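You operate a simulated robot arm through the tools that you are given. There is no shell and no other tool. Be economical: measure what you need, move in short steps, check, and stop when the job is done.

You run a simulated two-armed robot. Do the job below in one go: nothing can be reset, and whatever is moved stays where it is left.

JOB
On the top of the small table, fold the blue cloth in half.

Only the result counts: the job must be done as asked and must still hold three seconds after the hand-in. Knocking over, shifting, dropping, spilling or breaking anything else fails it. Flat cloth is picked up by pressing the open fingertips on it (5 to 10 N) and closing them slowly along it; thin cloth reads only 2 to 8 mm in the jaws.

ROBOT AND FRAMES
Two 7-joint arms with two-finger parallel grippers on one trunk, on a base that drives. Base frame: it is fixed to the floor where the robot stands at the start and does not move with it; the origin is under the middle of the robot, x ahead of it, y to its left, z up. Units: m, rad, N and s.
The left shoulder is at the start at [0.07, 0.188, 1.14], the right one opposite. Places, roughly: top of the small table [0.6, -0.2, 0.8]. Payload 3.91 kg a hand.
The tool frame of a hand sits at the grasp point between the pads (the TCP): z along the fingers, y along the line on which they close. The tips reach 0.03 m beyond it. The gripper opens to 0.11 m. The fingers are 0.02 m wide and 0.01 m thick; the gripper's body (0.048 by 0.112 m) begins 0.055 m behind the TCP.
Orientation is that of the tool frame in the base frame, as a unit quaternion [w, x, y, z]. With the fingers straight down and closing along the base's y, the tool's x points along the base's -x, its y along +y and its z along -z.

CONTROLS
- The arms move only by the tool drive_tool. It takes "left_moves", "right_moves" or both (then of equal length, played together; a hand with none holds still); each is a list of rows, each a list of 7 numbers: the shift along the tool's x, y, z in m, then the turn, a rotation vector about the tool's x, y, z in rad, then the opening, from 0 (shut) to 1 (fully open). In form: [[tx, ty, tz, ax, ay, az, fingers], ...]. A call has 1 to 12 rows; each row shifts and turns the commanded pose from where the row before left it, along the tool's axes as they then stand. Rows are played at 5 a second. More than 0.05 m and 0.15 rad between two rows, or a gripper value outside its range, and nothing of the call is played. A pose out of reach is approached as far as the arm can. The call stops where the force on the tool passes 40 N (or 10 N more than at its start, if that is more) or the arm is blocked; 0.2 s more then pass. Each finger travels about 0.072 m/s and halts on what it meets, pressing with about 30 N; the grip force reading is that of the motor and also rises with nothing between the fingers. The clock runs only during rows and for 0.2 s after the last one: add rows that do not move to give the fingers time. The reply holds the time, the measured pose of the TCP, the force on the tool along the base axes, the opening and the grip force, in the units named above and with some noise.
- Cameras (640 x 400 px; columns grow to the right, rows downward): "scene" is now at [0.1166, -0.0153, 1.3624]; the picture's right is [-0.06, -1.00, 0.00], its down [-0.75, 0.05, -0.66] and it looks along [0.65, -0.04, -0.75] (base axes); focal length 288 px, centre (320, 200). "left" rides on the left gripper at [0.072, -0.017, -0.104] in its tool frame; the picture's right is [0.23, 0.97, 0.00], its down [-0.76, 0.18, -0.62] and it looks along [-0.61, 0.14, 0.78] (tool axes); focal length 222 px, centre (320, 200). "right" rides on the right gripper at [0.072, 0.017, -0.103] in its tool frame; the picture's right is [-0.23, 0.97, 0.00], its down [-0.76, -0.18, -0.62] and it looks along [-0.61, -0.14, 0.78] (tool axes); focal length 222 px, centre (320, 200). There is no depth. A picture from a camera that has moved, and an enlarged one, comes with that camera's place and axes in the base frame and with its lens. The place of the scene camera against the robot may be out by one fixed shift of up to 0.025 m in any direction.
- snapshot(camera): a new picture of that camera. It takes no simulated time.
- slide_trunk(by): slides the trunk up (or, below 0, down) by that many m; the arms and the scene camera ride with it, the base frame stays. It gives what a move gives, with no picture.
- steer(legs): drives the robot by 1 to 6 legs, each [ahead, turn to the left] in m and rad, along the robot's own axes; the way and the turn of a leg run together, so that a leg with both is an arc; at most 1.5 m and 3.142 rad a leg. The arms and the cameras ride along, it lands a little off, and it stops where it bumps. It gives what a move gives.
- pan_tilt(pan, tilt): turns the head with the scene camera to pan (to the left, within 1.501 rad either way) and tilt (down, from -0.506 to 1.204), counted from straight ahead of the robot. It gives what a move gives.
- enlarge(camera, box): a new picture of the part [left, top, right, bottom] of that camera's present view, enlarged. It takes no simulated time.
- sign_off(): hands the job in; it is judged then, once.

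Work in short steps. Places have to be worked out from the pictures, the camera data and where the tool is seen: move nearer, look again, correct. Check each grasp and each placing, and mend what went wrong. You have 120 turns and 92 pictures in all, those below and enlarged ones among them. Open the grippers and draw the arms clear of the work before you hand the job in, unless the task says otherwise; then end with one line.

The tools are called after "Call:" as name(argument=value, ...) on one line, values as JSON. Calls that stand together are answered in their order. drive_tool: Moves the arms, as the interface text tells. Its arguments: {"type":"object","properties":{"left_moves":{"type":"array","items":{"type":"array","items":{"type":"number"}}},"right_moves":{"type":"array","items":{"type":"array","items":{"type":"number"}}}},"required":[]} The other tools are called the same way: slide_trunk (by) slides the trunk up or down; steer (legs) drives the base; pan_tilt (pan, tilt) turns the head that bears the scene camera; snapshot (camera) takes a picture; enlarge (camera, box) takes an enlarged picture of a part of a camera's view; sign_off () hands the job in.

At the start:

```text
time_s: 0.0
left_ee_pos: [0.5698, 0.2973, 1.0027]
left_orientation: [0.0, 0.0, 1.0, 0.0]
left_ft_force: [-0.9, 0.4, -0.2]
left_gripper_width: 0.1099
left_gripper_force: 0.0
right_ee_pos: [0.5774, -0.2596, 1.0028]
right_orientation: [0.0, 0.0, 1.0, 0.001]
right_ft_force: [-0.5, -0.6, -0.2]
right_gripper_width: 0.1099
right_gripper_force: 0.2
trunk travel left (down, up): [-0.65, 0.29]
robot x, y, heading: [-0.0002, -0.0011, -0.002]
head pan, tilt: [-0.065, 0.855]
```

scene: 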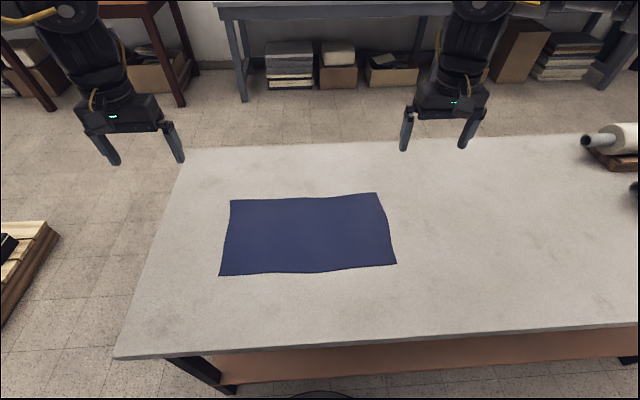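
right: 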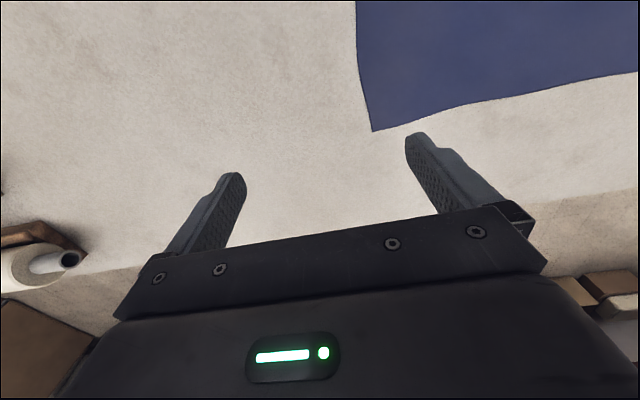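
left: 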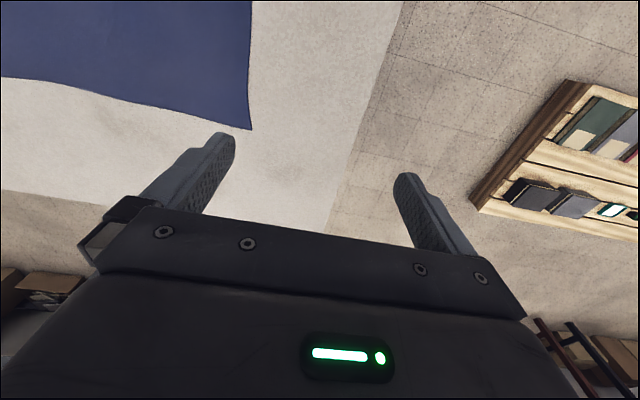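

The scene and wrist views agree if the table top is at about z = 0.775. That makes the cloth about 0.40 x 0.22 m, with far corners near (0.65, 0.20) and (0.65, -0.195). I'll move both hands above the far corners with the fingers part closed, then look again.

Call:
drive_tool(left_moves=[[-0.0163, -0.0306, 0.033, 0, 0, 0, 0.3], [-0.0163, -0.0306, 0.033, 0, 0, 0, 0.3], [-0.0163, -0.0306, 0.033, 0, 0, 0, 0.3], [-0.0163, -0.0306, 0.033, 0, 0, 0, 0.3], [0, 0, 0, 0, 0, 0, 0.3], [0, 0, 0, 0, 0, 0, 0.3]], right_moves=[[-0.0152, 0.0239, 0.0332, 0, 0, 0, 0.3], [-0.0152, 0.0239, 0.0332, 0, 0, 0, 0.3], [-0.0152, 0.0239, 0.0332, 0, 0, 0, 0.3], [-0.0152, 0.0239, 0.0332, 0, 0, 0, 0.3], [0, 0, 0, 0, 0, 0, 0.3], [0, 0, 0, 0, 0, 0, 0.3]])

Call:
snapshot(camera="left")

Call:
snapshot(camera="right")

Call:
snapshot(camera="scene")

```text
time_s: 1.4
left_ee_pos: [0.6366, 0.1741, 0.8696]
left_orientation: [-0.001, 0.0, 1.0, -0.001]
left_ft_force: [0.3, 0.0, -0.5]
left_gripper_width: 0.0328
left_gripper_force: 0.0
right_ee_pos: [0.6362, -0.1651, 0.8692]
right_orientation: [-0.001, 0.0, 1.0, 0.001]
right_ft_force: [-0.8, 0.0, -0.3]
right_gripper_width: 0.033
right_gripper_force: 0.0
trunk travel left (down, up): [-0.65, 0.29]
robot x, y, heading: [0.0011, -0.0008, -0.002]
head pan, tilt: [-0.065, 0.855]
```

```text
88 pictures are left
camera left: at [0.564, 0.1571, 0.9736], right [-0.23, 0.97, 0.0], down [0.76, 0.18, 0.62], along [0.61, 0.14, -0.78], focal length 222 px, centre (320, 200)
```

left: 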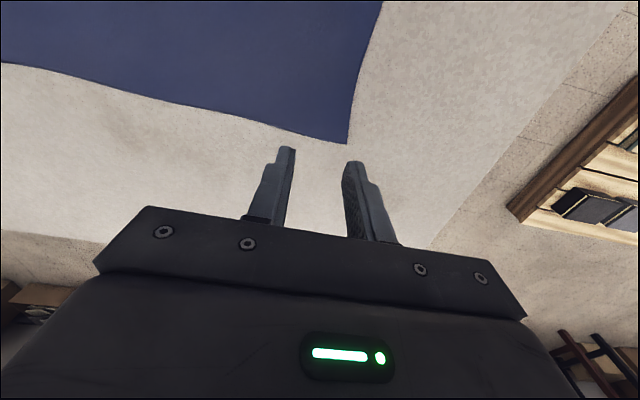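

```text
87 pictures are left
camera right: at [0.5639, -0.1481, 0.9726], right [0.23, 0.97, 0.0], down [0.76, -0.18, 0.62], along [0.61, -0.14, -0.78], focal length 222 px, centre (320, 200)
```

right: 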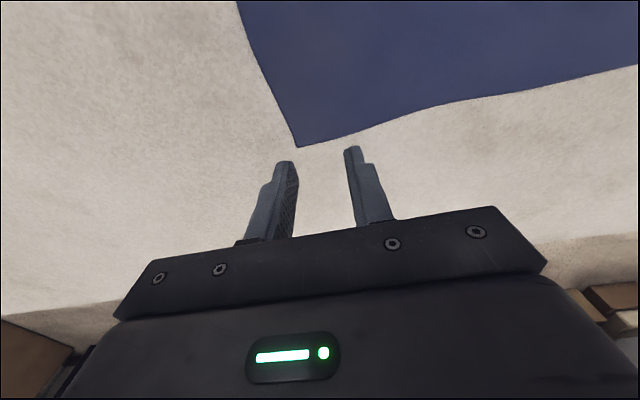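

```text
86 pictures are left
camera scene: at [0.1175, -0.0154, 1.3623], right [-0.06, -1.0, 0.0], down [-0.75, 0.05, -0.66], along [0.65, -0.04, -0.76], focal length 288 px, centre (320, 200)
```

scene: 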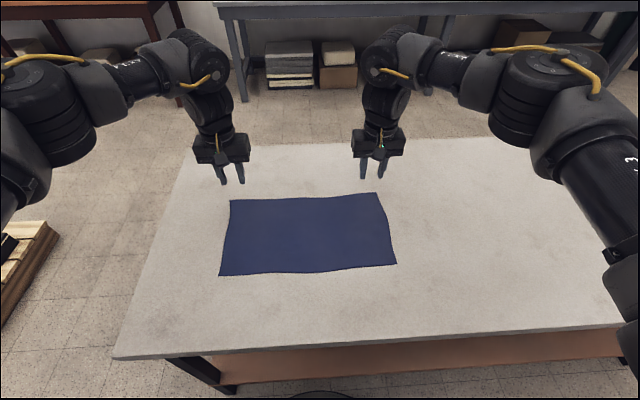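

Triangulating the left corner gives a table top at about z = 0.769. The far corners come out at (0.648, 0.203) and (0.653, -0.190). I'll shift each hand slightly inward and lower until the tips are about 1 cm above the cloth.

Call:
drive_tool(left_moves=[[0, -0.007, 0.03, 0, 0, 0, 0.3], [0, 0, 0.03, 0, 0, 0, 0.3], [0, 0, 0, 0, 0, 0, 0.3]], right_moves=[[-0.002, 0.007, 0.03, 0, 0, 0, 0.3], [0, 0, 0.03, 0, 0, 0, 0.3], [0, 0, 0, 0, 0, 0, 0.3]])

Call:
snapshot(camera="left")

Call:
snapshot(camera="right")

```text
time_s: 2.2
left_ee_pos: [0.6362, 0.1666, 0.8129]
left_orientation: [0.0, -0.001, 1.0, 0.0]
left_ft_force: [0.4, 0.1, 0.8]
left_gripper_width: 0.0333
left_gripper_force: 0.0
right_ee_pos: [0.6367, -0.1582, 0.81]
right_orientation: [0.002, -0.001, 1.0, 0.0]
right_ft_force: [0.4, -0.3, 0.9]
right_gripper_width: 0.0329
right_gripper_force: 0.0
trunk travel left (down, up): [-0.65, 0.29]
robot x, y, heading: [0.0032, 0.0006, 0.003]
head pan, tilt: [-0.065, 0.855]
```

```text
85 pictures are left
camera left: at [0.5631, 0.1501, 0.9166], right [-0.23, 0.97, 0.0], down [0.76, 0.18, 0.62], along [0.61, 0.14, -0.78], focal length 222 px, centre (320, 200)
```

left: 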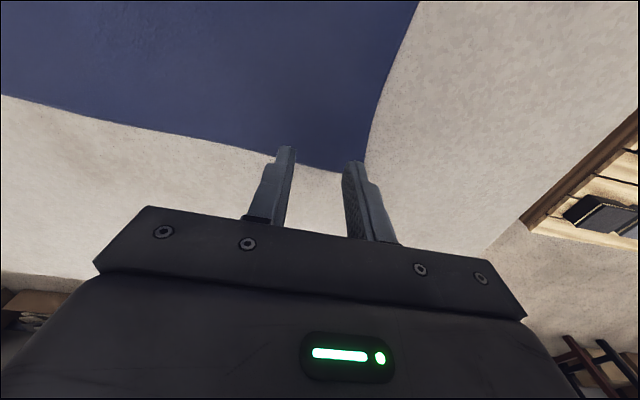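

```text
84 pictures are left
camera right: at [0.5643, -0.1409, 0.9145], right [0.23, 0.97, 0.0], down [0.76, -0.18, 0.62], along [0.61, -0.14, -0.78], focal length 222 px, centre (320, 200)
```

right: 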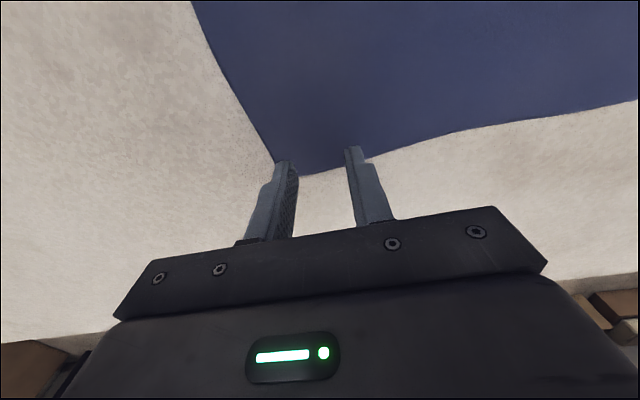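

The tips are just above the cloth, with the outer finger close to the corner. I'll move another 6 mm inward and 3 mm back, then lower in small steps until I feel contact.

Call:
drive_tool(left_moves=[[0.003, -0.006, 0.003, 0, 0, 0, 0.3], [0, 0, 0.003, 0, 0, 0, 0.3], [0, 0, 0, 0, 0, 0, 0.3], [0, 0, 0, 0, 0, 0, 0.3]], right_moves=[[0.003, 0.006, 0.003, 0, 0, 0, 0.3], [0, 0, 0.003, 0, 0, 0, 0.3], [0, 0, 0, 0, 0, 0, 0.3], [0, 0, 0, 0, 0, 0, 0.3]])

```text
time_s: 3.2
left_ee_pos: [0.6327, 0.1627, 0.8065]
left_orientation: [0.0, 0.0, 1.0, 0.0]
left_ft_force: [-0.1, 0.2, -0.2]
left_gripper_width: 0.0329
left_gripper_force: 0.1
right_ee_pos: [0.6351, -0.1534, 0.8048]
right_orientation: [0.0, 0.0, 1.0, 0.0]
right_ft_force: [0.7, 1.0, 0.0]
right_gripper_width: 0.0332
right_gripper_force: 0.0
trunk travel left (down, up): [-0.65, 0.29]
robot x, y, heading: [0.0045, 0.0008, 0.001]
head pan, tilt: [-0.065, 0.855]
```

There is no contact yet, so I'll keep lowering in 2 mm steps.

Call:
drive_tool(left_moves=[[0, 0, 0.002, 0, 0, 0, 0.3], [0, 0, 0.002, 0, 0, 0, 0.3], [0, 0, 0, 0, 0, 0, 0.3]], right_moves=[[0, 0, 0.002, 0, 0, 0, 0.3], [0, 0, 0.001, 0, 0, 0, 0.3], [0, 0, 0, 0, 0, 0, 0.3]])

```text
time_s: 4.0
left_ee_pos: [0.6339, 0.1616, 0.8012]
left_orientation: [0.0, -0.001, 1.0, 0.0]
left_ft_force: [0.3, -0.8, 0.6]
left_gripper_width: 0.0329
left_gripper_force: 0.1
right_ee_pos: [0.6356, -0.1515, 0.8012]
right_orientation: [0.0, 0.0, 1.0, -0.001]
right_ft_force: [0.3, 0.1, -0.1]
right_gripper_width: 0.0327
right_gripper_force: 0.0
trunk travel left (down, up): [-0.65, 0.29]
robot x, y, heading: [-0.0018, 0.0022, -0.003]
head pan, tilt: [-0.065, 0.855]
```

Still no contact, so I'll go down another 3 mm.

Call:
drive_tool(left_moves=[[0, 0, 0.0015, 0, 0, 0, 0.3], [0, 0, 0.0015, 0, 0, 0, 0.3], [0, 0, 0, 0, 0, 0, 0.3]], right_moves=[[0, 0, 0.0015, 0, 0, 0, 0.3], [0, 0, 0.0015, 0, 0, 0, 0.3], [0, 0, 0, 0, 0, 0, 0.3]])

Call:
snapshot(camera="left")

```text
time_s: 4.8
left_ee_pos: [0.6332, 0.1617, 0.797]
left_orientation: [-0.001, 0.0, 1.0, 0.0]
left_ft_force: [0.2, 0.2, -0.1]
left_gripper_width: 0.0326
left_gripper_force: 0.0
right_ee_pos: [0.6358, -0.1521, 0.7977]
right_orientation: [0.0, 0.001, 1.0, 0.0]
right_ft_force: [0.4, 0.1, 0.3]
right_gripper_width: 0.0333
right_gripper_force: 0.0
trunk travel left (down, up): [-0.65, 0.29]
robot x, y, heading: [-0.0061, -0.0021, -0.001]
head pan, tilt: [-0.065, 0.855]
```

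```text
83 pictures are left
camera left: at [0.5601, 0.1446, 0.9015], right [-0.23, 0.97, 0.0], down [0.76, 0.18, 0.62], along [0.61, 0.14, -0.78], focal length 222 px, centre (320, 200)
```

left: 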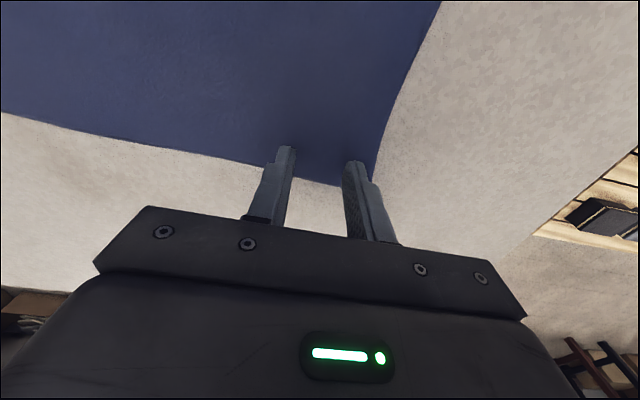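

The corner parallax puts the surface a little lower, at about 0.74 to 0.76. I'll keep stepping down.

Call:
drive_tool(left_moves=[[0, 0, 0.002, 0, 0, 0, 0.3], [0, 0, 0.002, 0, 0, 0, 0.3], [0, 0, 0.002, 0, 0, 0, 0.3], [0, 0, 0, 0, 0, 0, 0.3]], right_moves=[[0, 0, 0.002, 0, 0, 0, 0.3], [0, 0, 0.002, 0, 0, 0, 0.3], [0, 0, 0.002, 0, 0, 0, 0.3], [0, 0, 0, 0, 0, 0, 0.3]])

```text
time_s: 5.8
left_ee_pos: [0.6317, 0.1605, 0.7928]
left_orientation: [0.0, 0.0, 1.0, 0.0]
left_ft_force: [0.6, 0.3, 0.3]
left_gripper_width: 0.033
left_gripper_force: 0.1
right_ee_pos: [0.6357, -0.1518, 0.7914]
right_orientation: [0.0, 0.0, 1.0, 0.0]
right_ft_force: [0.6, 0.0, 3.1]
right_gripper_width: 0.033
right_gripper_force: 0.1
trunk travel left (down, up): [-0.65, 0.29]
robot x, y, heading: [-0.0019, 0.002, 0.001]
head pan, tilt: [-0.065, 0.855]
```

The right hand has just made contact (3.1 N at z = 0.791), so the surface is at about 0.761. I'll step down a little more with each hand.

Call:
drive_tool(left_moves=[[0, 0, 0.0015, 0, 0, 0, 0.3], [0, 0, 0, 0, 0, 0, 0.3]], right_moves=[[0, 0, 0.0005, 0, 0, 0, 0.3], [0, 0, 0, 0, 0, 0, 0.3]])

Call:
snapshot(camera="left")

Call:
snapshot(camera="right")

```text
time_s: 6.4
left_ee_pos: [0.632, 0.1611, 0.791]
left_orientation: [0.001, 0.0, 1.0, 0.0]
left_ft_force: [0.6, 0.1, 9.0]
left_gripper_width: 0.0329
left_gripper_force: 0.0
right_ee_pos: [0.6357, -0.1515, 0.7915]
right_orientation: [0.0, 0.0, 1.0, 0.0]
right_ft_force: [1.2, 0.8, 3.0]
right_gripper_width: 0.0332
right_gripper_force: 0.0
trunk travel left (down, up): [-0.65, 0.29]
robot x, y, heading: [0.0013, -0.0013, -0.001]
head pan, tilt: [-0.065, 0.855]
```

```text
82 pictures are left
camera left: at [0.5593, 0.1441, 0.8952], right [-0.23, 0.97, 0.0], down [0.76, 0.18, 0.62], along [0.61, 0.14, -0.78], focal length 222 px, centre (320, 200)
```

left: 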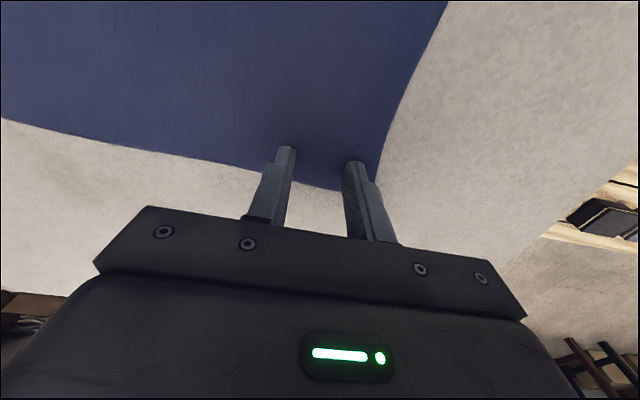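

```text
81 pictures are left
camera right: at [0.5626, -0.1345, 0.8955], right [0.23, 0.97, 0.0], down [0.76, -0.18, 0.62], along [0.61, -0.14, -0.78], focal length 222 px, centre (320, 200)
```

right: 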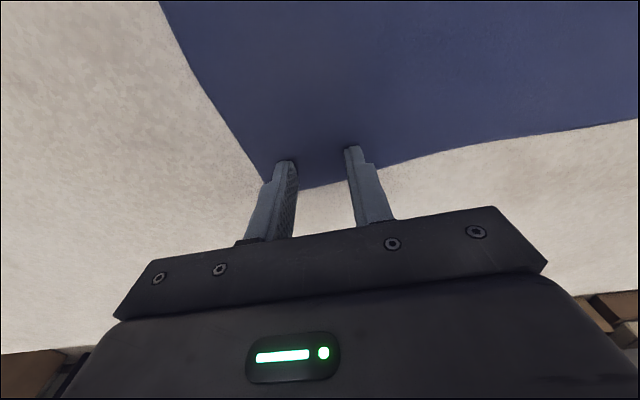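

Both fingertips are on the cloth, with the left at 9 N and the right at 3 N. I'll press the right slightly more and close both slowly.

Call:
drive_tool(left_moves=[[0, 0, 0, 0, 0, 0, 0.3], [0, 0, 0, 0, 0, 0, 0.26], [0, 0, 0, 0, 0, 0, 0.22], [0, 0, 0, 0, 0, 0, 0.18], [0, 0, 0, 0, 0, 0, 0.14], [0, 0, 0, 0, 0, 0, 0.1], [0, 0, 0, 0, 0, 0, 0.06], [0, 0, 0, 0, 0, 0, 0.02], [0, 0, 0, 0, 0, 0, 0], [0, 0, 0, 0, 0, 0, 0]], right_moves=[[0, 0, 0.001, 0, 0, 0, 0.3], [0, 0, 0, 0, 0, 0, 0.26], [0, 0, 0, 0, 0, 0, 0.22], [0, 0, 0, 0, 0, 0, 0.18], [0, 0, 0, 0, 0, 0, 0.14], [0, 0, 0, 0, 0, 0, 0.1], [0, 0, 0, 0, 0, 0, 0.06], [0, 0, 0, 0, 0, 0, 0.02], [0, 0, 0, 0, 0, 0, 0], [0, 0, 0, 0, 0, 0, 0]])

Call:
snapshot(camera="left")

Call:
snapshot(camera="right")

```text
time_s: 8.6
left_ee_pos: [0.6306, 0.161, 0.7913]
left_orientation: [0.001, 0.0, 1.0, 0.001]
left_ft_force: [-0.9, -1.4, 10.4]
left_gripper_width: 0.0023
left_gripper_force: 29.8
right_ee_pos: [0.6347, -0.1508, 0.7925]
right_orientation: [0.001, 0.0, 1.0, 0.0]
right_ft_force: [-0.3, 0.1, 9.4]
right_gripper_width: 0.0
right_gripper_force: 30.0
trunk travel left (down, up): [-0.65, 0.29]
robot x, y, heading: [0.0006, 0.001, 0.001]
head pan, tilt: [-0.065, 0.855]
```

```text
80 pictures are left
camera left: at [0.5581, 0.144, 0.8952], right [-0.23, 0.97, 0.0], down [0.76, 0.18, 0.62], along [0.61, 0.14, -0.78], focal length 222 px, centre (320, 200)
```

left: 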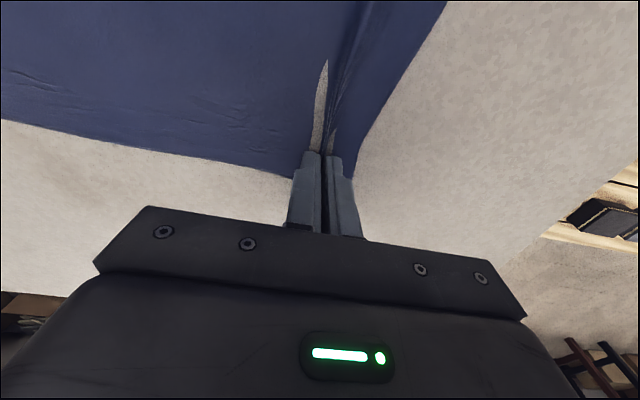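

```text
79 pictures are left
camera right: at [0.5618, -0.1345, 0.8953], right [0.23, 0.97, 0.0], down [0.76, -0.18, 0.62], along [0.61, -0.14, -0.78], focal length 222 px, centre (320, 200)
```

right: 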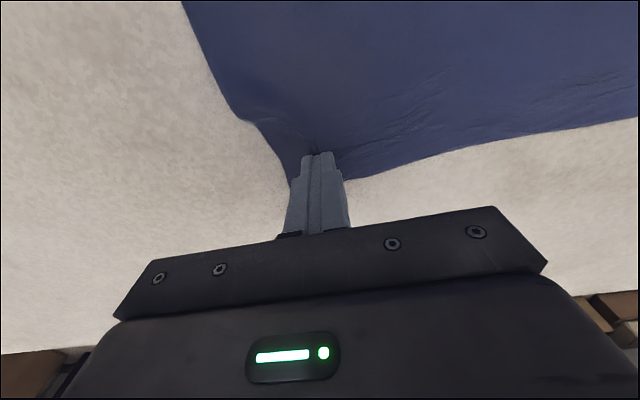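

The left hand has the cloth (2.3 mm, with a ridge between the pads). The right slipped and read 0.0 mm. I'll lift and reopen the right while the left holds.

Call:
drive_tool(right_moves=[[0, 0, -0.008, 0, 0, 0, 0], [0, 0, 0, 0, 0, 0, 0.35], [0, 0, 0, 0, 0, 0, 0.35], [0, 0, 0, 0, 0, 0, 0.35], [0, 0, 0.004, 0, 0, 0, 0.35], [0, 0, 0.002, 0, 0, 0, 0.35], [0, 0, 0, 0, 0, 0, 0.35]])

Call:
snapshot(camera="right")

```text
time_s: 10.2
left_ee_pos: [0.6314, 0.1612, 0.792]
left_orientation: [0.001, 0.0, 1.0, 0.0]
left_ft_force: [-4.1, 0.6, 15.7]
left_gripper_width: 0.0022
left_gripper_force: 30.1
right_ee_pos: [0.6348, -0.1524, 0.7937]
right_orientation: [0.001, 0.0, 1.0, 0.0]
right_ft_force: [0.1, 0.1, -0.1]
right_gripper_width: 0.0385
right_gripper_force: 0.1
trunk travel left (down, up): [-0.65, 0.29]
robot x, y, heading: [-0.0006, 0.0028, -0.001]
head pan, tilt: [-0.065, 0.855]
```

```text
78 pictures are left
camera right: at [0.5617, -0.1346, 0.8974], right [0.23, 0.97, 0.0], down [0.76, -0.18, 0.62], along [0.61, -0.14, -0.78], focal length 222 px, centre (320, 200)
```

right: 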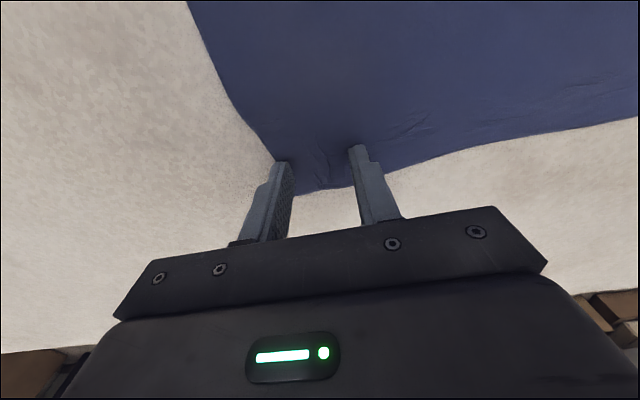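

The outer finger is now over the cloth's edge, so I'll shift the right hand 9 mm inward and press. I'll also ease the left hand up 1 mm.

Call:
drive_tool(left_moves=[[0, 0, -0.001, 0, 0, 0, 0], [0, 0, 0, 0, 0, 0, 0], [0, 0, 0, 0, 0, 0, 0]], right_moves=[[0, 0.009, 0, 0, 0, 0, 0.35], [0, 0, 0.0025, 0, 0, 0, 0.35], [0, 0, 0.0005, 0, 0, 0, 0.35]])

Call:
snapshot(camera="right")

```text
time_s: 11.0
left_ee_pos: [0.6322, 0.1604, 0.7921]
left_orientation: [0.001, 0.0, 1.0, 0.001]
left_ft_force: [-0.6, -1.0, 4.9]
left_gripper_width: 0.0022
left_gripper_force: 30.2
right_ee_pos: [0.636, -0.1425, 0.7911]
right_orientation: [0.002, 0.0, 1.0, -0.001]
right_ft_force: [-2.7, 0.9, 12.5]
right_gripper_width: 0.0384
right_gripper_force: 0.1
trunk travel left (down, up): [-0.65, 0.29]
robot x, y, heading: [0.0022, -0.0031, 0.003]
head pan, tilt: [-0.065, 0.855]
```

```text
77 pictures are left
camera right: at [0.5622, -0.1251, 0.8953], right [0.23, 0.97, 0.0], down [0.76, -0.18, 0.63], along [0.61, -0.14, -0.78], focal length 222 px, centre (320, 200)
```

right: 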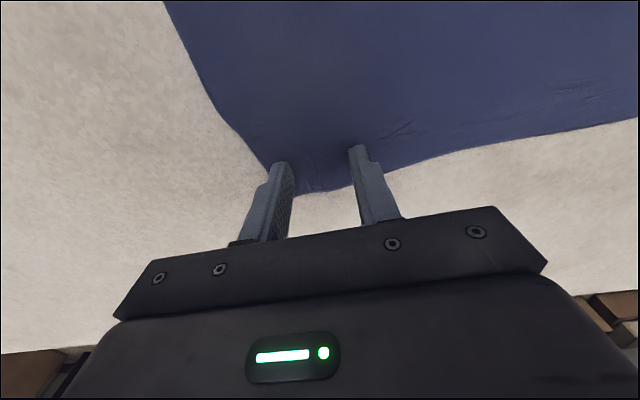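

Both tips are on the cloth at about 12 N. I'll ease off a touch and close slowly.

Call:
drive_tool(right_moves=[[0, 0, -0.0004, 0, 0, 0, 0.32], [0, 0, 0, 0, 0, 0, 0.29], [0, 0, 0, 0, 0, 0, 0.26], [0, 0, 0, 0, 0, 0, 0.23], [0, 0, 0, 0, 0, 0, 0.2], [0, 0, 0, 0, 0, 0, 0.17], [0, 0, 0, 0, 0, 0, 0.14], [0, 0, 0, 0, 0, 0, 0.11], [0, 0, 0, 0, 0, 0, 0.08], [0, 0, 0, 0, 0, 0, 0.05], [0, 0, 0, 0, 0, 0, 0.02], [0, 0, 0, 0, 0, 0, 0]])

Call:
snapshot(camera="right")

```text
time_s: 13.6
left_ee_pos: [0.6305, 0.16, 0.7906]
left_orientation: [0.0, 0.0, 1.0, -0.002]
left_ft_force: [0.6, -4.9, 1.0]
left_gripper_width: 0.0023
left_gripper_force: 30.3
right_ee_pos: [0.6351, -0.1421, 0.7912]
right_orientation: [0.001, 0.0, 1.0, 0.0]
right_ft_force: [-0.6, 5.8, 19.8]
right_gripper_width: 0.0019
right_gripper_force: 29.8
trunk travel left (down, up): [-0.65, 0.29]
robot x, y, heading: [0.0027, -0.0013, -0.003]
head pan, tilt: [-0.065, 0.855]
```

```text
76 pictures are left
camera right: at [0.5619, -0.1248, 0.8952], right [0.23, 0.97, 0.0], down [0.76, -0.18, 0.62], along [0.61, -0.14, -0.78], focal length 222 px, centre (320, 200)
```

right: 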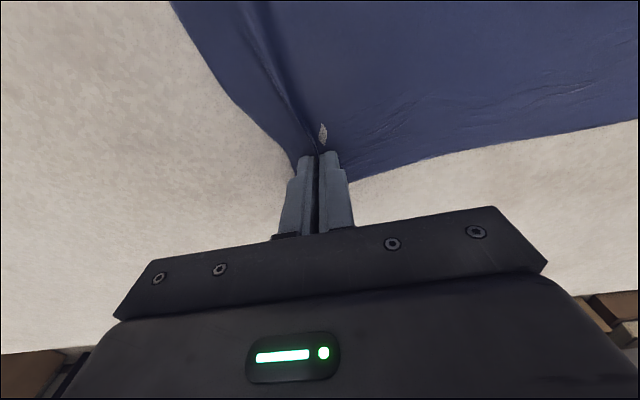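

Both hands now hold the cloth (2.3 and 1.9 mm). The depth runs from about x = 0.43 to 0.653, so the crease belongs near x = 0.54. I'll make the first part of the fold arc, up and toward the robot, then check the grasps.

Call:
drive_tool(left_moves=[[0.0032, 0, -0.0231, 0, 0, 0, 0], [0.0094, 0, -0.0215, 0, 0, 0, 0], [0.0149, 0, -0.0185, 0, 0, 0, 0], [0.0195, 0, -0.0142, 0, 0, 0, 0]], right_moves=[[0.0032, 0, -0.0231, 0, 0, 0, 0], [0.0094, 0, -0.0215, 0, 0, 0, 0], [0.0149, 0, -0.0185, 0, 0, 0, 0], [0.0195, 0, -0.0142, 0, 0, 0, 0]])

Call:
snapshot(camera="scene")

Call:
snapshot(camera="right")

```text
time_s: 14.6
left_ee_pos: [0.5835, 0.1629, 0.8699]
left_orientation: [0.001, 0.0, 1.0, 0.0]
left_ft_force: [0.4, -9.2, 0.2]
left_gripper_width: 0.0025
left_gripper_force: 30.0
right_ee_pos: [0.587, -0.143, 0.867]
right_orientation: [0.001, 0.0, 1.0, 0.0]
right_ft_force: [-0.4, 8.2, -0.4]
right_gripper_width: 0.0022
right_gripper_force: 29.9
trunk travel left (down, up): [-0.65, 0.29]
robot x, y, heading: [0.0001, 0.0016, 0.001]
head pan, tilt: [-0.065, 0.855]
```

```text
75 pictures are left
camera scene: at [0.1144, -0.0152, 1.3626], right [-0.06, -1.0, 0.0], down [-0.75, 0.05, -0.66], along [0.66, -0.04, -0.75], focal length 288 px, centre (320, 200)
```

scene: 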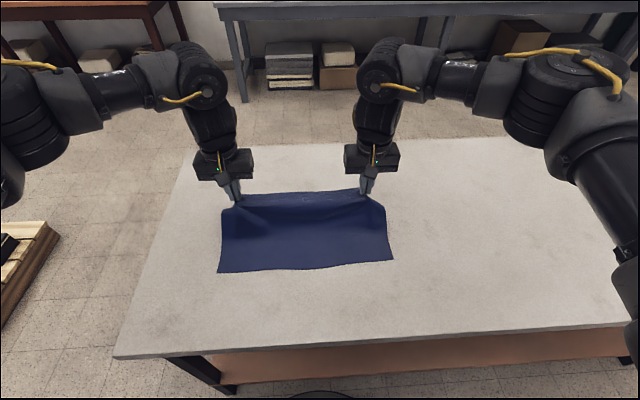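

```text
74 pictures are left
camera right: at [0.514, -0.1249, 0.9712], right [0.23, 0.97, 0.0], down [0.76, -0.18, 0.62], along [0.61, -0.14, -0.78], focal length 222 px, centre (320, 200)
```

right: 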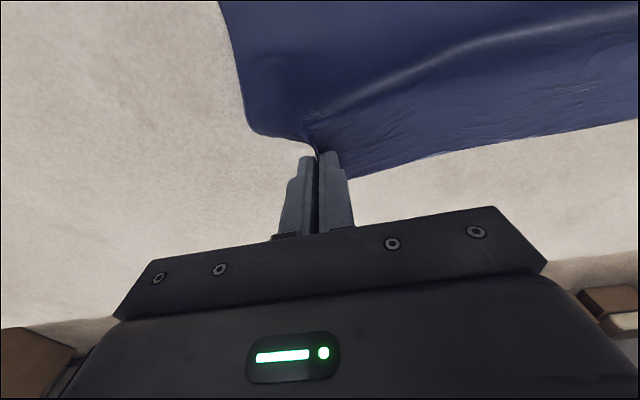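

Both grasps hold, and the far edge hangs taut between the hands (about 9 N sideways). I'll carry on over the top, tilting the fingers forward so the edge turns over and bringing the hands 3 mm closer each.

Call:
drive_tool(left_moves=[[0.0272, -0.0015, -0.0086, 0, -0.15, 0, 0], [0.0281, -0.0015, -0.0063, 0, -0.15, 0, 0], [0.0286, 0, -0.004, 0, -0.15, 0, 0], [0.0288, 0, -0.0015, 0, -0.15, 0, 0]], right_moves=[[0.0272, 0.0015, -0.0086, 0, -0.15, 0, 0], [0.0281, 0.0015, -0.0063, 0, -0.15, 0, 0], [0.0286, 0, -0.004, 0, -0.15, 0, 0], [0.0288, 0, -0.0015, 0, -0.15, 0, 0]])

Call:
snapshot(camera="scene")

Call:
snapshot(camera="left")

```text
time_s: 15.4
left_ee_pos: [0.5496, 0.1695, 0.8638]
left_orientation: [0.221, 0.004, 0.975, -0.016]
left_ft_force: [1.3, -25.9, 1.0]
left_gripper_width: 0.0027
left_gripper_force: 30.0
left hand out of reach, approached as far as the arm can: row 2, 3, 4
right_ee_pos: [0.5552, -0.1482, 0.8592]
right_orientation: [0.22, -0.006, 0.975, 0.016]
right_ft_force: [-0.8, 25.8, 0.1]
right_gripper_width: 0.0024
right_gripper_force: 30.0
right hand out of reach, approached as far as the arm can: row 2, 3, 4
trunk travel left (down, up): [-0.65, 0.29]
robot x, y, heading: [-0.0012, 0.0008, 0.003]
head pan, tilt: [-0.065, 0.855]
stopped in row 4 (left hand): the force on the tool passed its limit (the readings are from after the stop); the commanded pose is now the measured one
```

```text
73 pictures are left
camera scene: at [0.1173, -0.0151, 1.3625], right [-0.06, -1.0, 0.0], down [-0.75, 0.05, -0.66], along [0.65, -0.04, -0.76], focal length 288 px, centre (320, 200)
```

scene: 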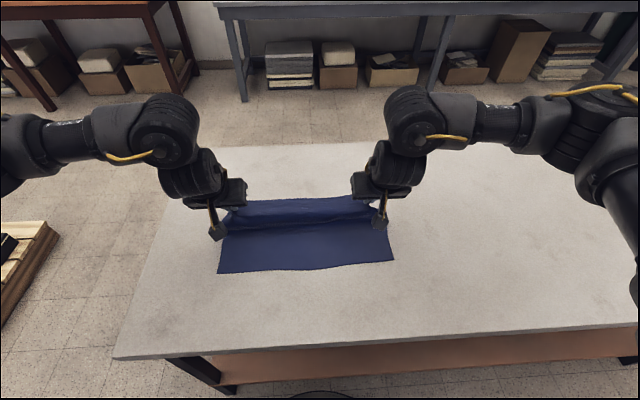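

```text
72 pictures are left
camera left: at [0.4393, 0.1554, 0.9262], right [-0.19, 0.97, -0.13], down [0.42, 0.2, 0.88], along [0.89, 0.11, -0.45], focal length 222 px, centre (320, 200)
```

left: 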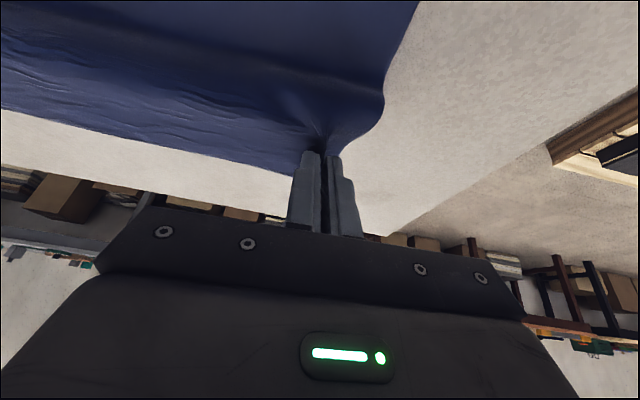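

The arms can't tilt further at this distance, and they drifted apart (26 N sideways). I'll relax them inward first. After that I can drive the base back to carry the cloth edge, which keeps the tilt in reach.

Call:
drive_tool(left_moves=[[0, -0.003, 0, 0, 0, 0, 0], [0, -0.003, 0, 0, 0, 0, 0], [0, -0.003, 0, 0, 0, 0, 0], [0, 0, 0, 0, 0, 0, 0]], right_moves=[[0, 0.002, 0, 0, 0, 0, 0], [0, 0.002, 0, 0, 0, 0, 0], [0, 0.002, 0, 0, 0, 0, 0], [0, 0, 0, 0, 0, 0, 0]])

```text
time_s: 16.4
left_ee_pos: [0.5517, 0.1652, 0.8623]
left_orientation: [0.219, 0.005, 0.976, -0.013]
left_ft_force: [1.0, -16.4, 0.3]
left_gripper_width: 0.0023
left_gripper_force: 29.9
right_ee_pos: [0.5562, -0.1471, 0.8578]
right_orientation: [0.219, -0.005, 0.976, 0.013]
right_ft_force: [-1.0, 16.4, -0.3]
right_gripper_width: 0.0024
right_gripper_force: 30.1
trunk travel left (down, up): [-0.65, 0.29]
robot x, y, heading: [-0.0001, 0.0019, 0.001]
head pan, tilt: [-0.065, 0.855]
```

Still 16 N sideways, so I'll relax another 5 mm each and then drive back 8 cm to carry the edge over the crease.

Call:
drive_tool(left_moves=[[0, -0.003, 0, 0, 0, 0, 0], [0, -0.003, 0, 0, 0, 0, 0], [0, 0, 0, 0, 0, 0, 0]], right_moves=[[0, 0.003, 0, 0, 0, 0, 0], [0, 0.003, 0, 0, 0, 0, 0], [0, 0, 0, 0, 0, 0, 0]])

Call:
steer(legs=[[-0.08, 0]])

Call:
snapshot(camera="scene")

```text
time_s: 17.2
left_ee_pos: [0.5534, 0.1604, 0.8616]
left_orientation: [0.218, 0.003, 0.976, -0.011]
left_ft_force: [0.5, -2.7, -0.4]
left_gripper_width: 0.0023
left_gripper_force: 29.7
left hand out of reach, approached as far as the arm can: row 1
right_ee_pos: [0.5583, -0.1416, 0.8575]
right_orientation: [0.218, -0.005, 0.976, 0.011]
right_ft_force: [-0.3, 4.2, -0.2]
right_gripper_width: 0.0023
right_gripper_force: 30.3
trunk travel left (down, up): [-0.65, 0.29]
robot x, y, heading: [-0.0006, -0.0011, -0.004]
head pan, tilt: [-0.065, 0.855]
```

```text
time_s: 18.3
left_ee_pos: [0.4713, 0.1622, 0.8622]
left_orientation: [0.22, 0.003, 0.975, -0.012]
left_ft_force: [-0.2, -2.7, 0.0]
left_gripper_width: 0.0022
left_gripper_force: 30.1
right_ee_pos: [0.4783, -0.1413, 0.8585]
right_orientation: [0.219, -0.007, 0.976, 0.013]
right_ft_force: [0.2, 2.4, 0.3]
right_gripper_width: 0.0024
right_gripper_force: 29.9
trunk travel left (down, up): [-0.65, 0.29]
robot x, y, heading: [-0.0823, -0.0018, -0.001]
head pan, tilt: [-0.065, 0.855]
```

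```text
71 pictures are left
camera scene: at [0.0338, -0.0152, 1.3626], right [-0.06, -1.0, 0.0], down [-0.75, 0.05, -0.66], along [0.66, -0.04, -0.75], focal length 288 px, centre (320, 200)
```

scene: 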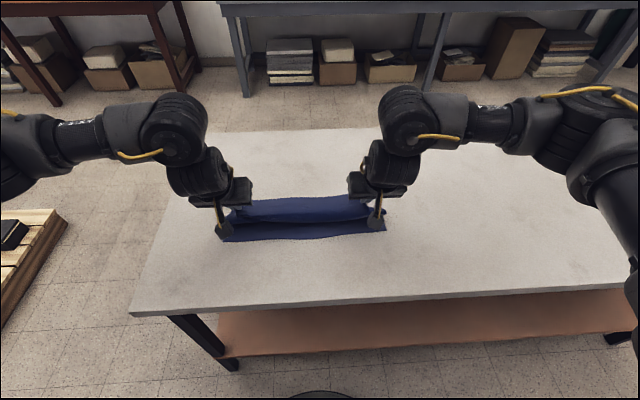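

The drive carried the edge over cleanly with both grasps intact. The flap has slack, so I'll extend the arms forward 8 cm while tilting further. Then I'll drive back again with the edge better turned over.

Call:
drive_tool(left_moves=[[-0.0145, 0, 0.0068, 0, -0.09, 0, 0], [-0.0138, 0, 0.0081, 0, -0.09, 0, 0], [-0.013, 0, 0.0093, 0, -0.09, 0, 0], [-0.0121, 0, 0.0104, 0, -0.09, 0, 0], [-0.0111, 0, 0.0115, 0, -0.09, 0, 0]], right_moves=[[-0.0145, 0, 0.0068, 0, -0.09, 0, 0], [-0.0138, 0, 0.0081, 0, -0.09, 0, 0], [-0.013, 0, 0.0093, 0, -0.09, 0, 0], [-0.0121, 0, 0.0104, 0, -0.09, 0, 0], [-0.0111, 0, 0.0115, 0, -0.09, 0, 0]])

```text
time_s: 19.5
left_ee_pos: [0.5536, 0.1615, 0.863]
left_orientation: [0.433, 0.001, 0.902, -0.011]
left_ft_force: [0.6, -3.5, -0.1]
left_gripper_width: 0.0023
left_gripper_force: 29.9
right_ee_pos: [0.5584, -0.1415, 0.8574]
right_orientation: [0.432, -0.003, 0.902, 0.013]
right_ft_force: [0.4, 2.6, 0.7]
right_gripper_width: 0.0021
right_gripper_force: 30.2
trunk travel left (down, up): [-0.65, 0.29]
robot x, y, heading: [-0.0804, -0.0011, 0.002]
head pan, tilt: [-0.065, 0.855]
```

The hands now tilt 0.9 rad forward and are still in reach. I'll drive back 8 cm again.

Call:
steer(legs=[[-0.08, 0]])

Call:
snapshot(camera="scene")

Call:
snapshot(camera="left")

```text
time_s: 20.6
left_ee_pos: [0.4695, 0.1612, 0.8631]
left_orientation: [0.432, 0.001, 0.902, -0.013]
left_ft_force: [-0.1, -2.8, 0.4]
left_gripper_width: 0.0026
left_gripper_force: 30.0
right_ee_pos: [0.4751, -0.1407, 0.8579]
right_orientation: [0.432, -0.003, 0.902, 0.013]
right_ft_force: [-0.5, 3.0, 1.0]
right_gripper_width: 0.0022
right_gripper_force: 29.8
trunk travel left (down, up): [-0.65, 0.29]
robot x, y, heading: [-0.1656, -0.0021, -0.0]
head pan, tilt: [-0.065, 0.855]
```

```text
70 pictures are left
camera scene: at [-0.0477, -0.0152, 1.3626], right [-0.06, -1.0, 0.0], down [-0.75, 0.05, -0.66], along [0.66, -0.04, -0.75], focal length 288 px, centre (320, 200)
```

scene: 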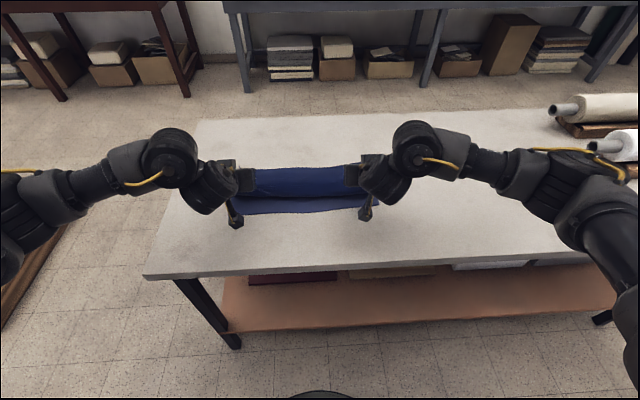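

```text
69 pictures are left
camera left: at [0.3436, 0.1463, 0.8727], right [-0.13, 0.97, -0.2], down [-0.01, 0.2, 0.98], along [0.99, 0.13, -0.02], focal length 222 px, centre (320, 200)
```

left: 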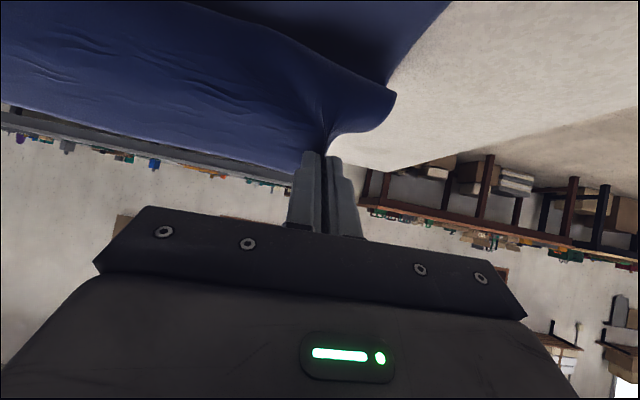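

The edge has moved over again with everything still held. Next I'll lower the hands 5 cm.

Call:
drive_tool(left_moves=[[0.013, 0, 0.0104, 0, 0, 0, 0], [0.013, 0, 0.0104, 0, 0, 0, 0], [0.013, 0, 0.0104, 0, 0, 0, 0], [0, 0, 0, 0, 0, 0, 0]], right_moves=[[0.013, 0, 0.0104, 0, 0, 0, 0], [0.013, 0, 0.0104, 0, 0, 0, 0], [0.0115, 0, 0.009, 0, 0, 0, 0], [0, 0, 0, 0, 0, 0, 0]])

Call:
snapshot(camera="left")

Call:
enlarge(camera="scene", box=[160, 120, 440, 295])

```text
time_s: 21.6
left_ee_pos: [0.4718, 0.1622, 0.8128]
left_orientation: [0.431, 0.001, 0.902, -0.012]
left_ft_force: [0.3, -1.4, 1.2]
left_gripper_width: 0.0023
left_gripper_force: 30.1
right_ee_pos: [0.4768, -0.1387, 0.8105]
right_orientation: [0.432, -0.002, 0.902, 0.012]
right_ft_force: [-0.5, 1.3, -0.6]
right_gripper_width: 0.0021
right_gripper_force: 29.7
trunk travel left (down, up): [-0.65, 0.29]
robot x, y, heading: [-0.1607, 0.0041, 0.008]
head pan, tilt: [-0.065, 0.855]
```

```text
68 pictures are left
camera left: at [0.3441, 0.1461, 0.8222], right [-0.13, 0.97, -0.2], down [-0.01, 0.2, 0.98], along [0.99, 0.13, -0.02], focal length 222 px, centre (320, 200)
```

left: 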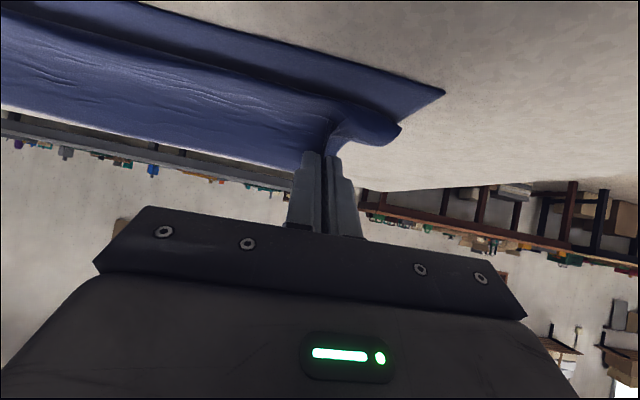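

```text
2.29 times, centred on (300, 208) of scene
camera zoom: at [-0.0461, -0.0153, 1.3625], right [-0.06, -1.0, 0.0], down [-0.75, 0.05, -0.66], along [0.65, -0.04, -0.75], focal length 659 px, centre (366, 183)
```

zoom: 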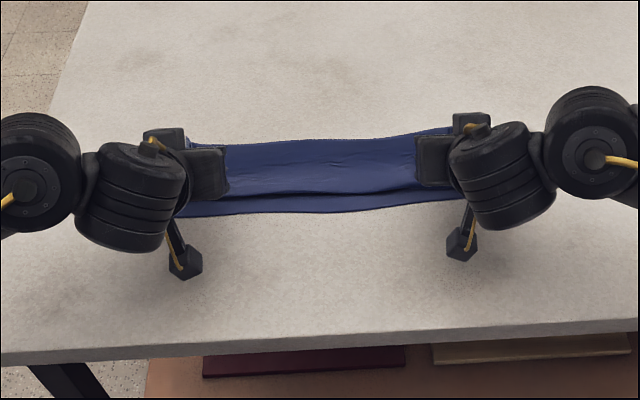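

The lower layer's near edge is at about x = 0.436 on the left and 0.443 on the right, and the finger tips are at about 0.495. I'll drive back 4.5 cm so the flap edge reaches it.

Call:
steer(legs=[[-0.045, 0]])

Call:
snapshot(camera="left")

Call:
snapshot(camera="right")

Call:
enlarge(camera="scene", box=[160, 100, 440, 275])

```text
time_s: 22.5
left_ee_pos: [0.424, 0.1617, 0.813]
left_orientation: [0.432, 0.001, 0.902, -0.013]
left_ft_force: [-0.5, -0.5, 1.0]
left_gripper_width: 0.0023
left_gripper_force: 29.4
right_ee_pos: [0.431, -0.1393, 0.8105]
right_orientation: [0.432, -0.003, 0.902, 0.013]
right_ft_force: [0.4, 1.4, 0.4]
right_gripper_width: 0.0021
right_gripper_force: 30.2
trunk travel left (down, up): [-0.65, 0.29]
robot x, y, heading: [-0.2121, -0.0066, 0.002]
head pan, tilt: [-0.065, 0.855]
```

```text
66 pictures are left
camera left: at [0.2982, 0.1462, 0.8227], right [-0.13, 0.97, -0.2], down [-0.01, 0.2, 0.98], along [0.99, 0.13, -0.02], focal length 222 px, centre (320, 200)
```

left: 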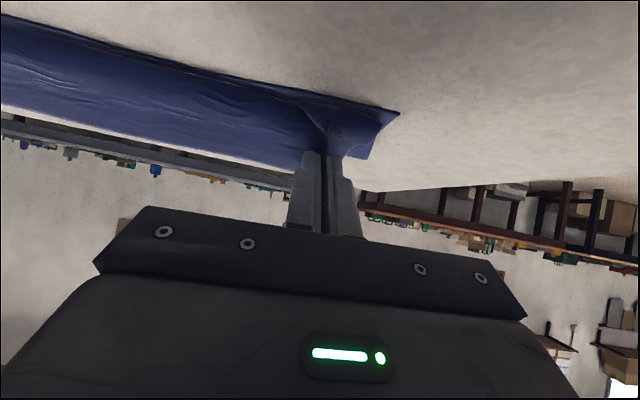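

```text
65 pictures are left
camera right: at [0.3049, -0.1234, 0.8197], right [0.13, 0.97, 0.2], down [0.0, -0.2, 0.98], along [0.99, -0.12, -0.02], focal length 222 px, centre (320, 200)
```

right: 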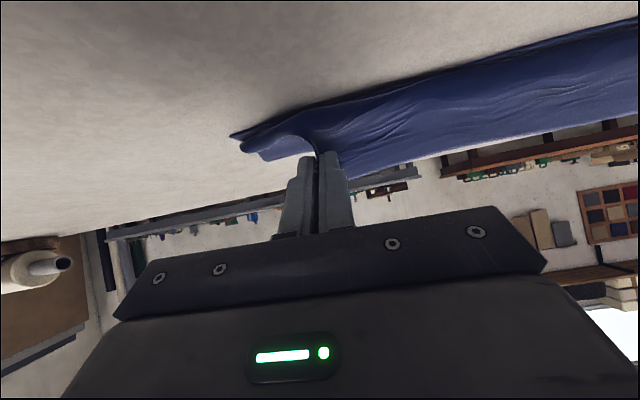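

```text
2.29 times, centred on (300, 188) of scene
camera zoom: at [-0.0924, -0.0153, 1.3626], right [-0.06, -1.0, 0.0], down [-0.75, 0.05, -0.66], along [0.66, -0.04, -0.75], focal length 659 px, centre (366, 229)
```

zoom: 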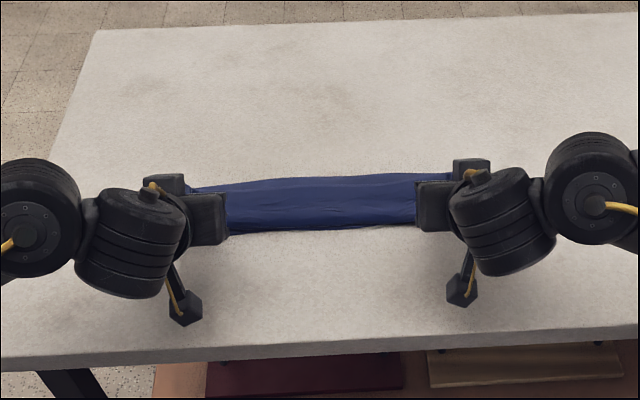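

The flap now covers the lower layer, with the tips at x of about 0.448 and 0.454. I'll lower them almost to the surface.

Call:
drive_tool(left_moves=[[0.0078, 0, 0.0062, 0, 0, 0, 0], [0.0078, 0, 0.0062, 0, 0, 0, 0], [0, 0, 0, 0, 0, 0, 0]], right_moves=[[0.007, 0, 0.0056, 0, 0, 0, 0], [0.007, 0, 0.0056, 0, 0, 0, 0], [0, 0, 0, 0, 0, 0, 0]])

Call:
snapshot(camera="left")

Call:
snapshot(camera="right")

```text
time_s: 23.3
left_ee_pos: [0.4246, 0.1607, 0.7953]
left_orientation: [0.432, 0.0, 0.902, -0.012]
left_ft_force: [0.9, -1.5, 3.2]
left_gripper_width: 0.0021
left_gripper_force: 29.7
right_ee_pos: [0.4316, -0.1378, 0.7925]
right_orientation: [0.431, -0.003, 0.902, 0.014]
right_ft_force: [-1.5, 0.3, 7.0]
right_gripper_width: 0.0025
right_gripper_force: 29.5
trunk travel left (down, up): [-0.65, 0.29]
robot x, y, heading: [-0.2023, -0.0018, 0.006]
head pan, tilt: [-0.065, 0.855]
```

```text
63 pictures are left
camera left: at [0.2984, 0.145, 0.8034], right [-0.13, 0.97, -0.2], down [-0.01, 0.2, 0.98], along [0.99, 0.13, -0.02], focal length 222 px, centre (320, 200)
```

left: 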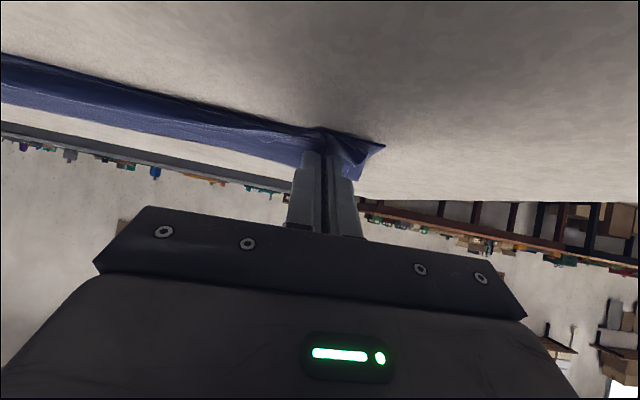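

```text
62 pictures are left
camera right: at [0.3055, -0.1225, 0.802], right [0.13, 0.97, 0.2], down [0.0, -0.2, 0.98], along [0.99, -0.12, -0.02], focal length 222 px, centre (320, 200)
```

right: 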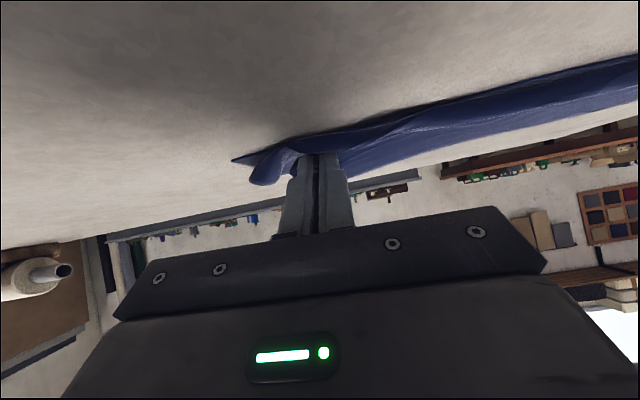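

Both tips touch down lightly (3 and 7 N). I'll open them slowly and draw straight back along the fingers.

Call:
drive_tool(left_moves=[[0, 0, 0, 0, 0, 0, 0.05], [0, 0, 0, 0, 0, 0, 0.1], [0, 0, 0, 0, 0, 0, 0.15], [0, 0, 0, 0, 0, 0, 0.15], [0, 0, -0.02, 0, 0, 0, 0.15], [0, 0, -0.03, 0, 0, 0, 0.15], [0, 0, -0.04, 0, 0, 0, 0.15], [0, 0, -0.04, 0, 0, 0, 0.15]], right_moves=[[0, 0, 0, 0, 0, 0, 0.05], [0, 0, 0, 0, 0, 0, 0.1], [0, 0, 0, 0, 0, 0, 0.15], [0, 0, 0, 0, 0, 0, 0.15], [0, 0, -0.02, 0, 0, 0, 0.15], [0, 0, -0.03, 0, 0, 0, 0.15], [0, 0, -0.04, 0, 0, 0, 0.15], [0, 0, -0.04, 0, 0, 0, 0.15]])

Call:
snapshot(camera="left")

Call:
snapshot(camera="right")

Call:
enlarge(camera="scene", box=[160, 100, 440, 275])

```text
time_s: 25.1
left_ee_pos: [0.322, 0.1642, 0.8754]
left_orientation: [0.432, -0.001, 0.902, -0.012]
left_ft_force: [-0.9, 0.5, 0.4]
left_gripper_width: 0.0164
left_gripper_force: 0.0
right_ee_pos: [0.3293, -0.1437, 0.874]
right_orientation: [0.432, -0.003, 0.902, 0.012]
right_ft_force: [-0.5, 0.2, 0.5]
right_gripper_width: 0.0165
right_gripper_force: 0.0
trunk travel left (down, up): [-0.65, 0.29]
robot x, y, heading: [-0.2071, -0.0031, 0.002]
head pan, tilt: [-0.065, 0.855]
```

```text
61 pictures are left
camera left: at [0.196, 0.149, 0.8853], right [-0.13, 0.97, -0.2], down [-0.01, 0.2, 0.98], along [0.99, 0.13, -0.02], focal length 222 px, centre (320, 200)
```

left: 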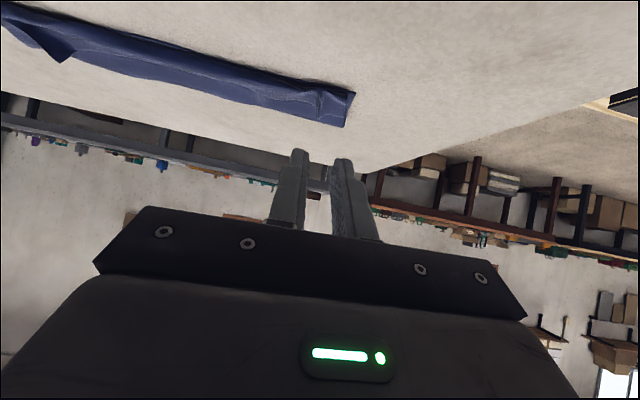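

```text
60 pictures are left
camera right: at [0.2026, -0.1273, 0.8825], right [0.13, 0.97, 0.2], down [0.0, -0.2, 0.98], along [0.99, -0.12, -0.02], focal length 222 px, centre (320, 200)
```

right: 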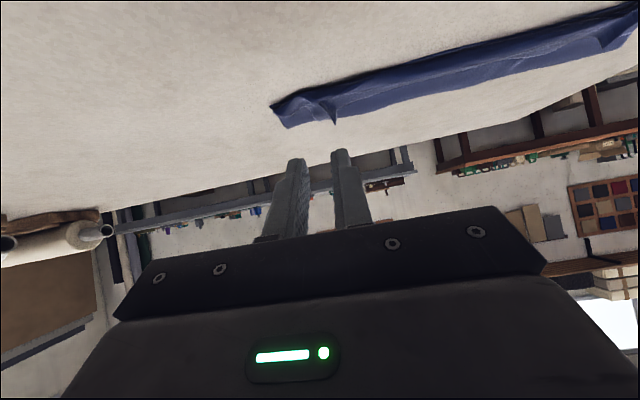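

```text
2.29 times, centred on (300, 188) of scene
camera zoom: at [-0.0928, -0.0153, 1.3627], right [-0.06, -1.0, 0.0], down [-0.75, 0.05, -0.66], along [0.66, -0.04, -0.75], focal length 659 px, centre (366, 229)
```

zoom: 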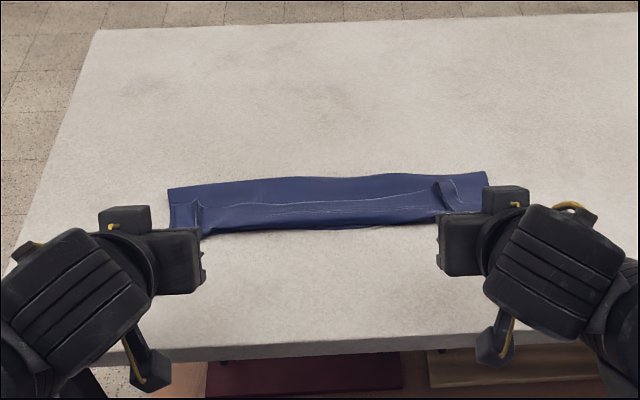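

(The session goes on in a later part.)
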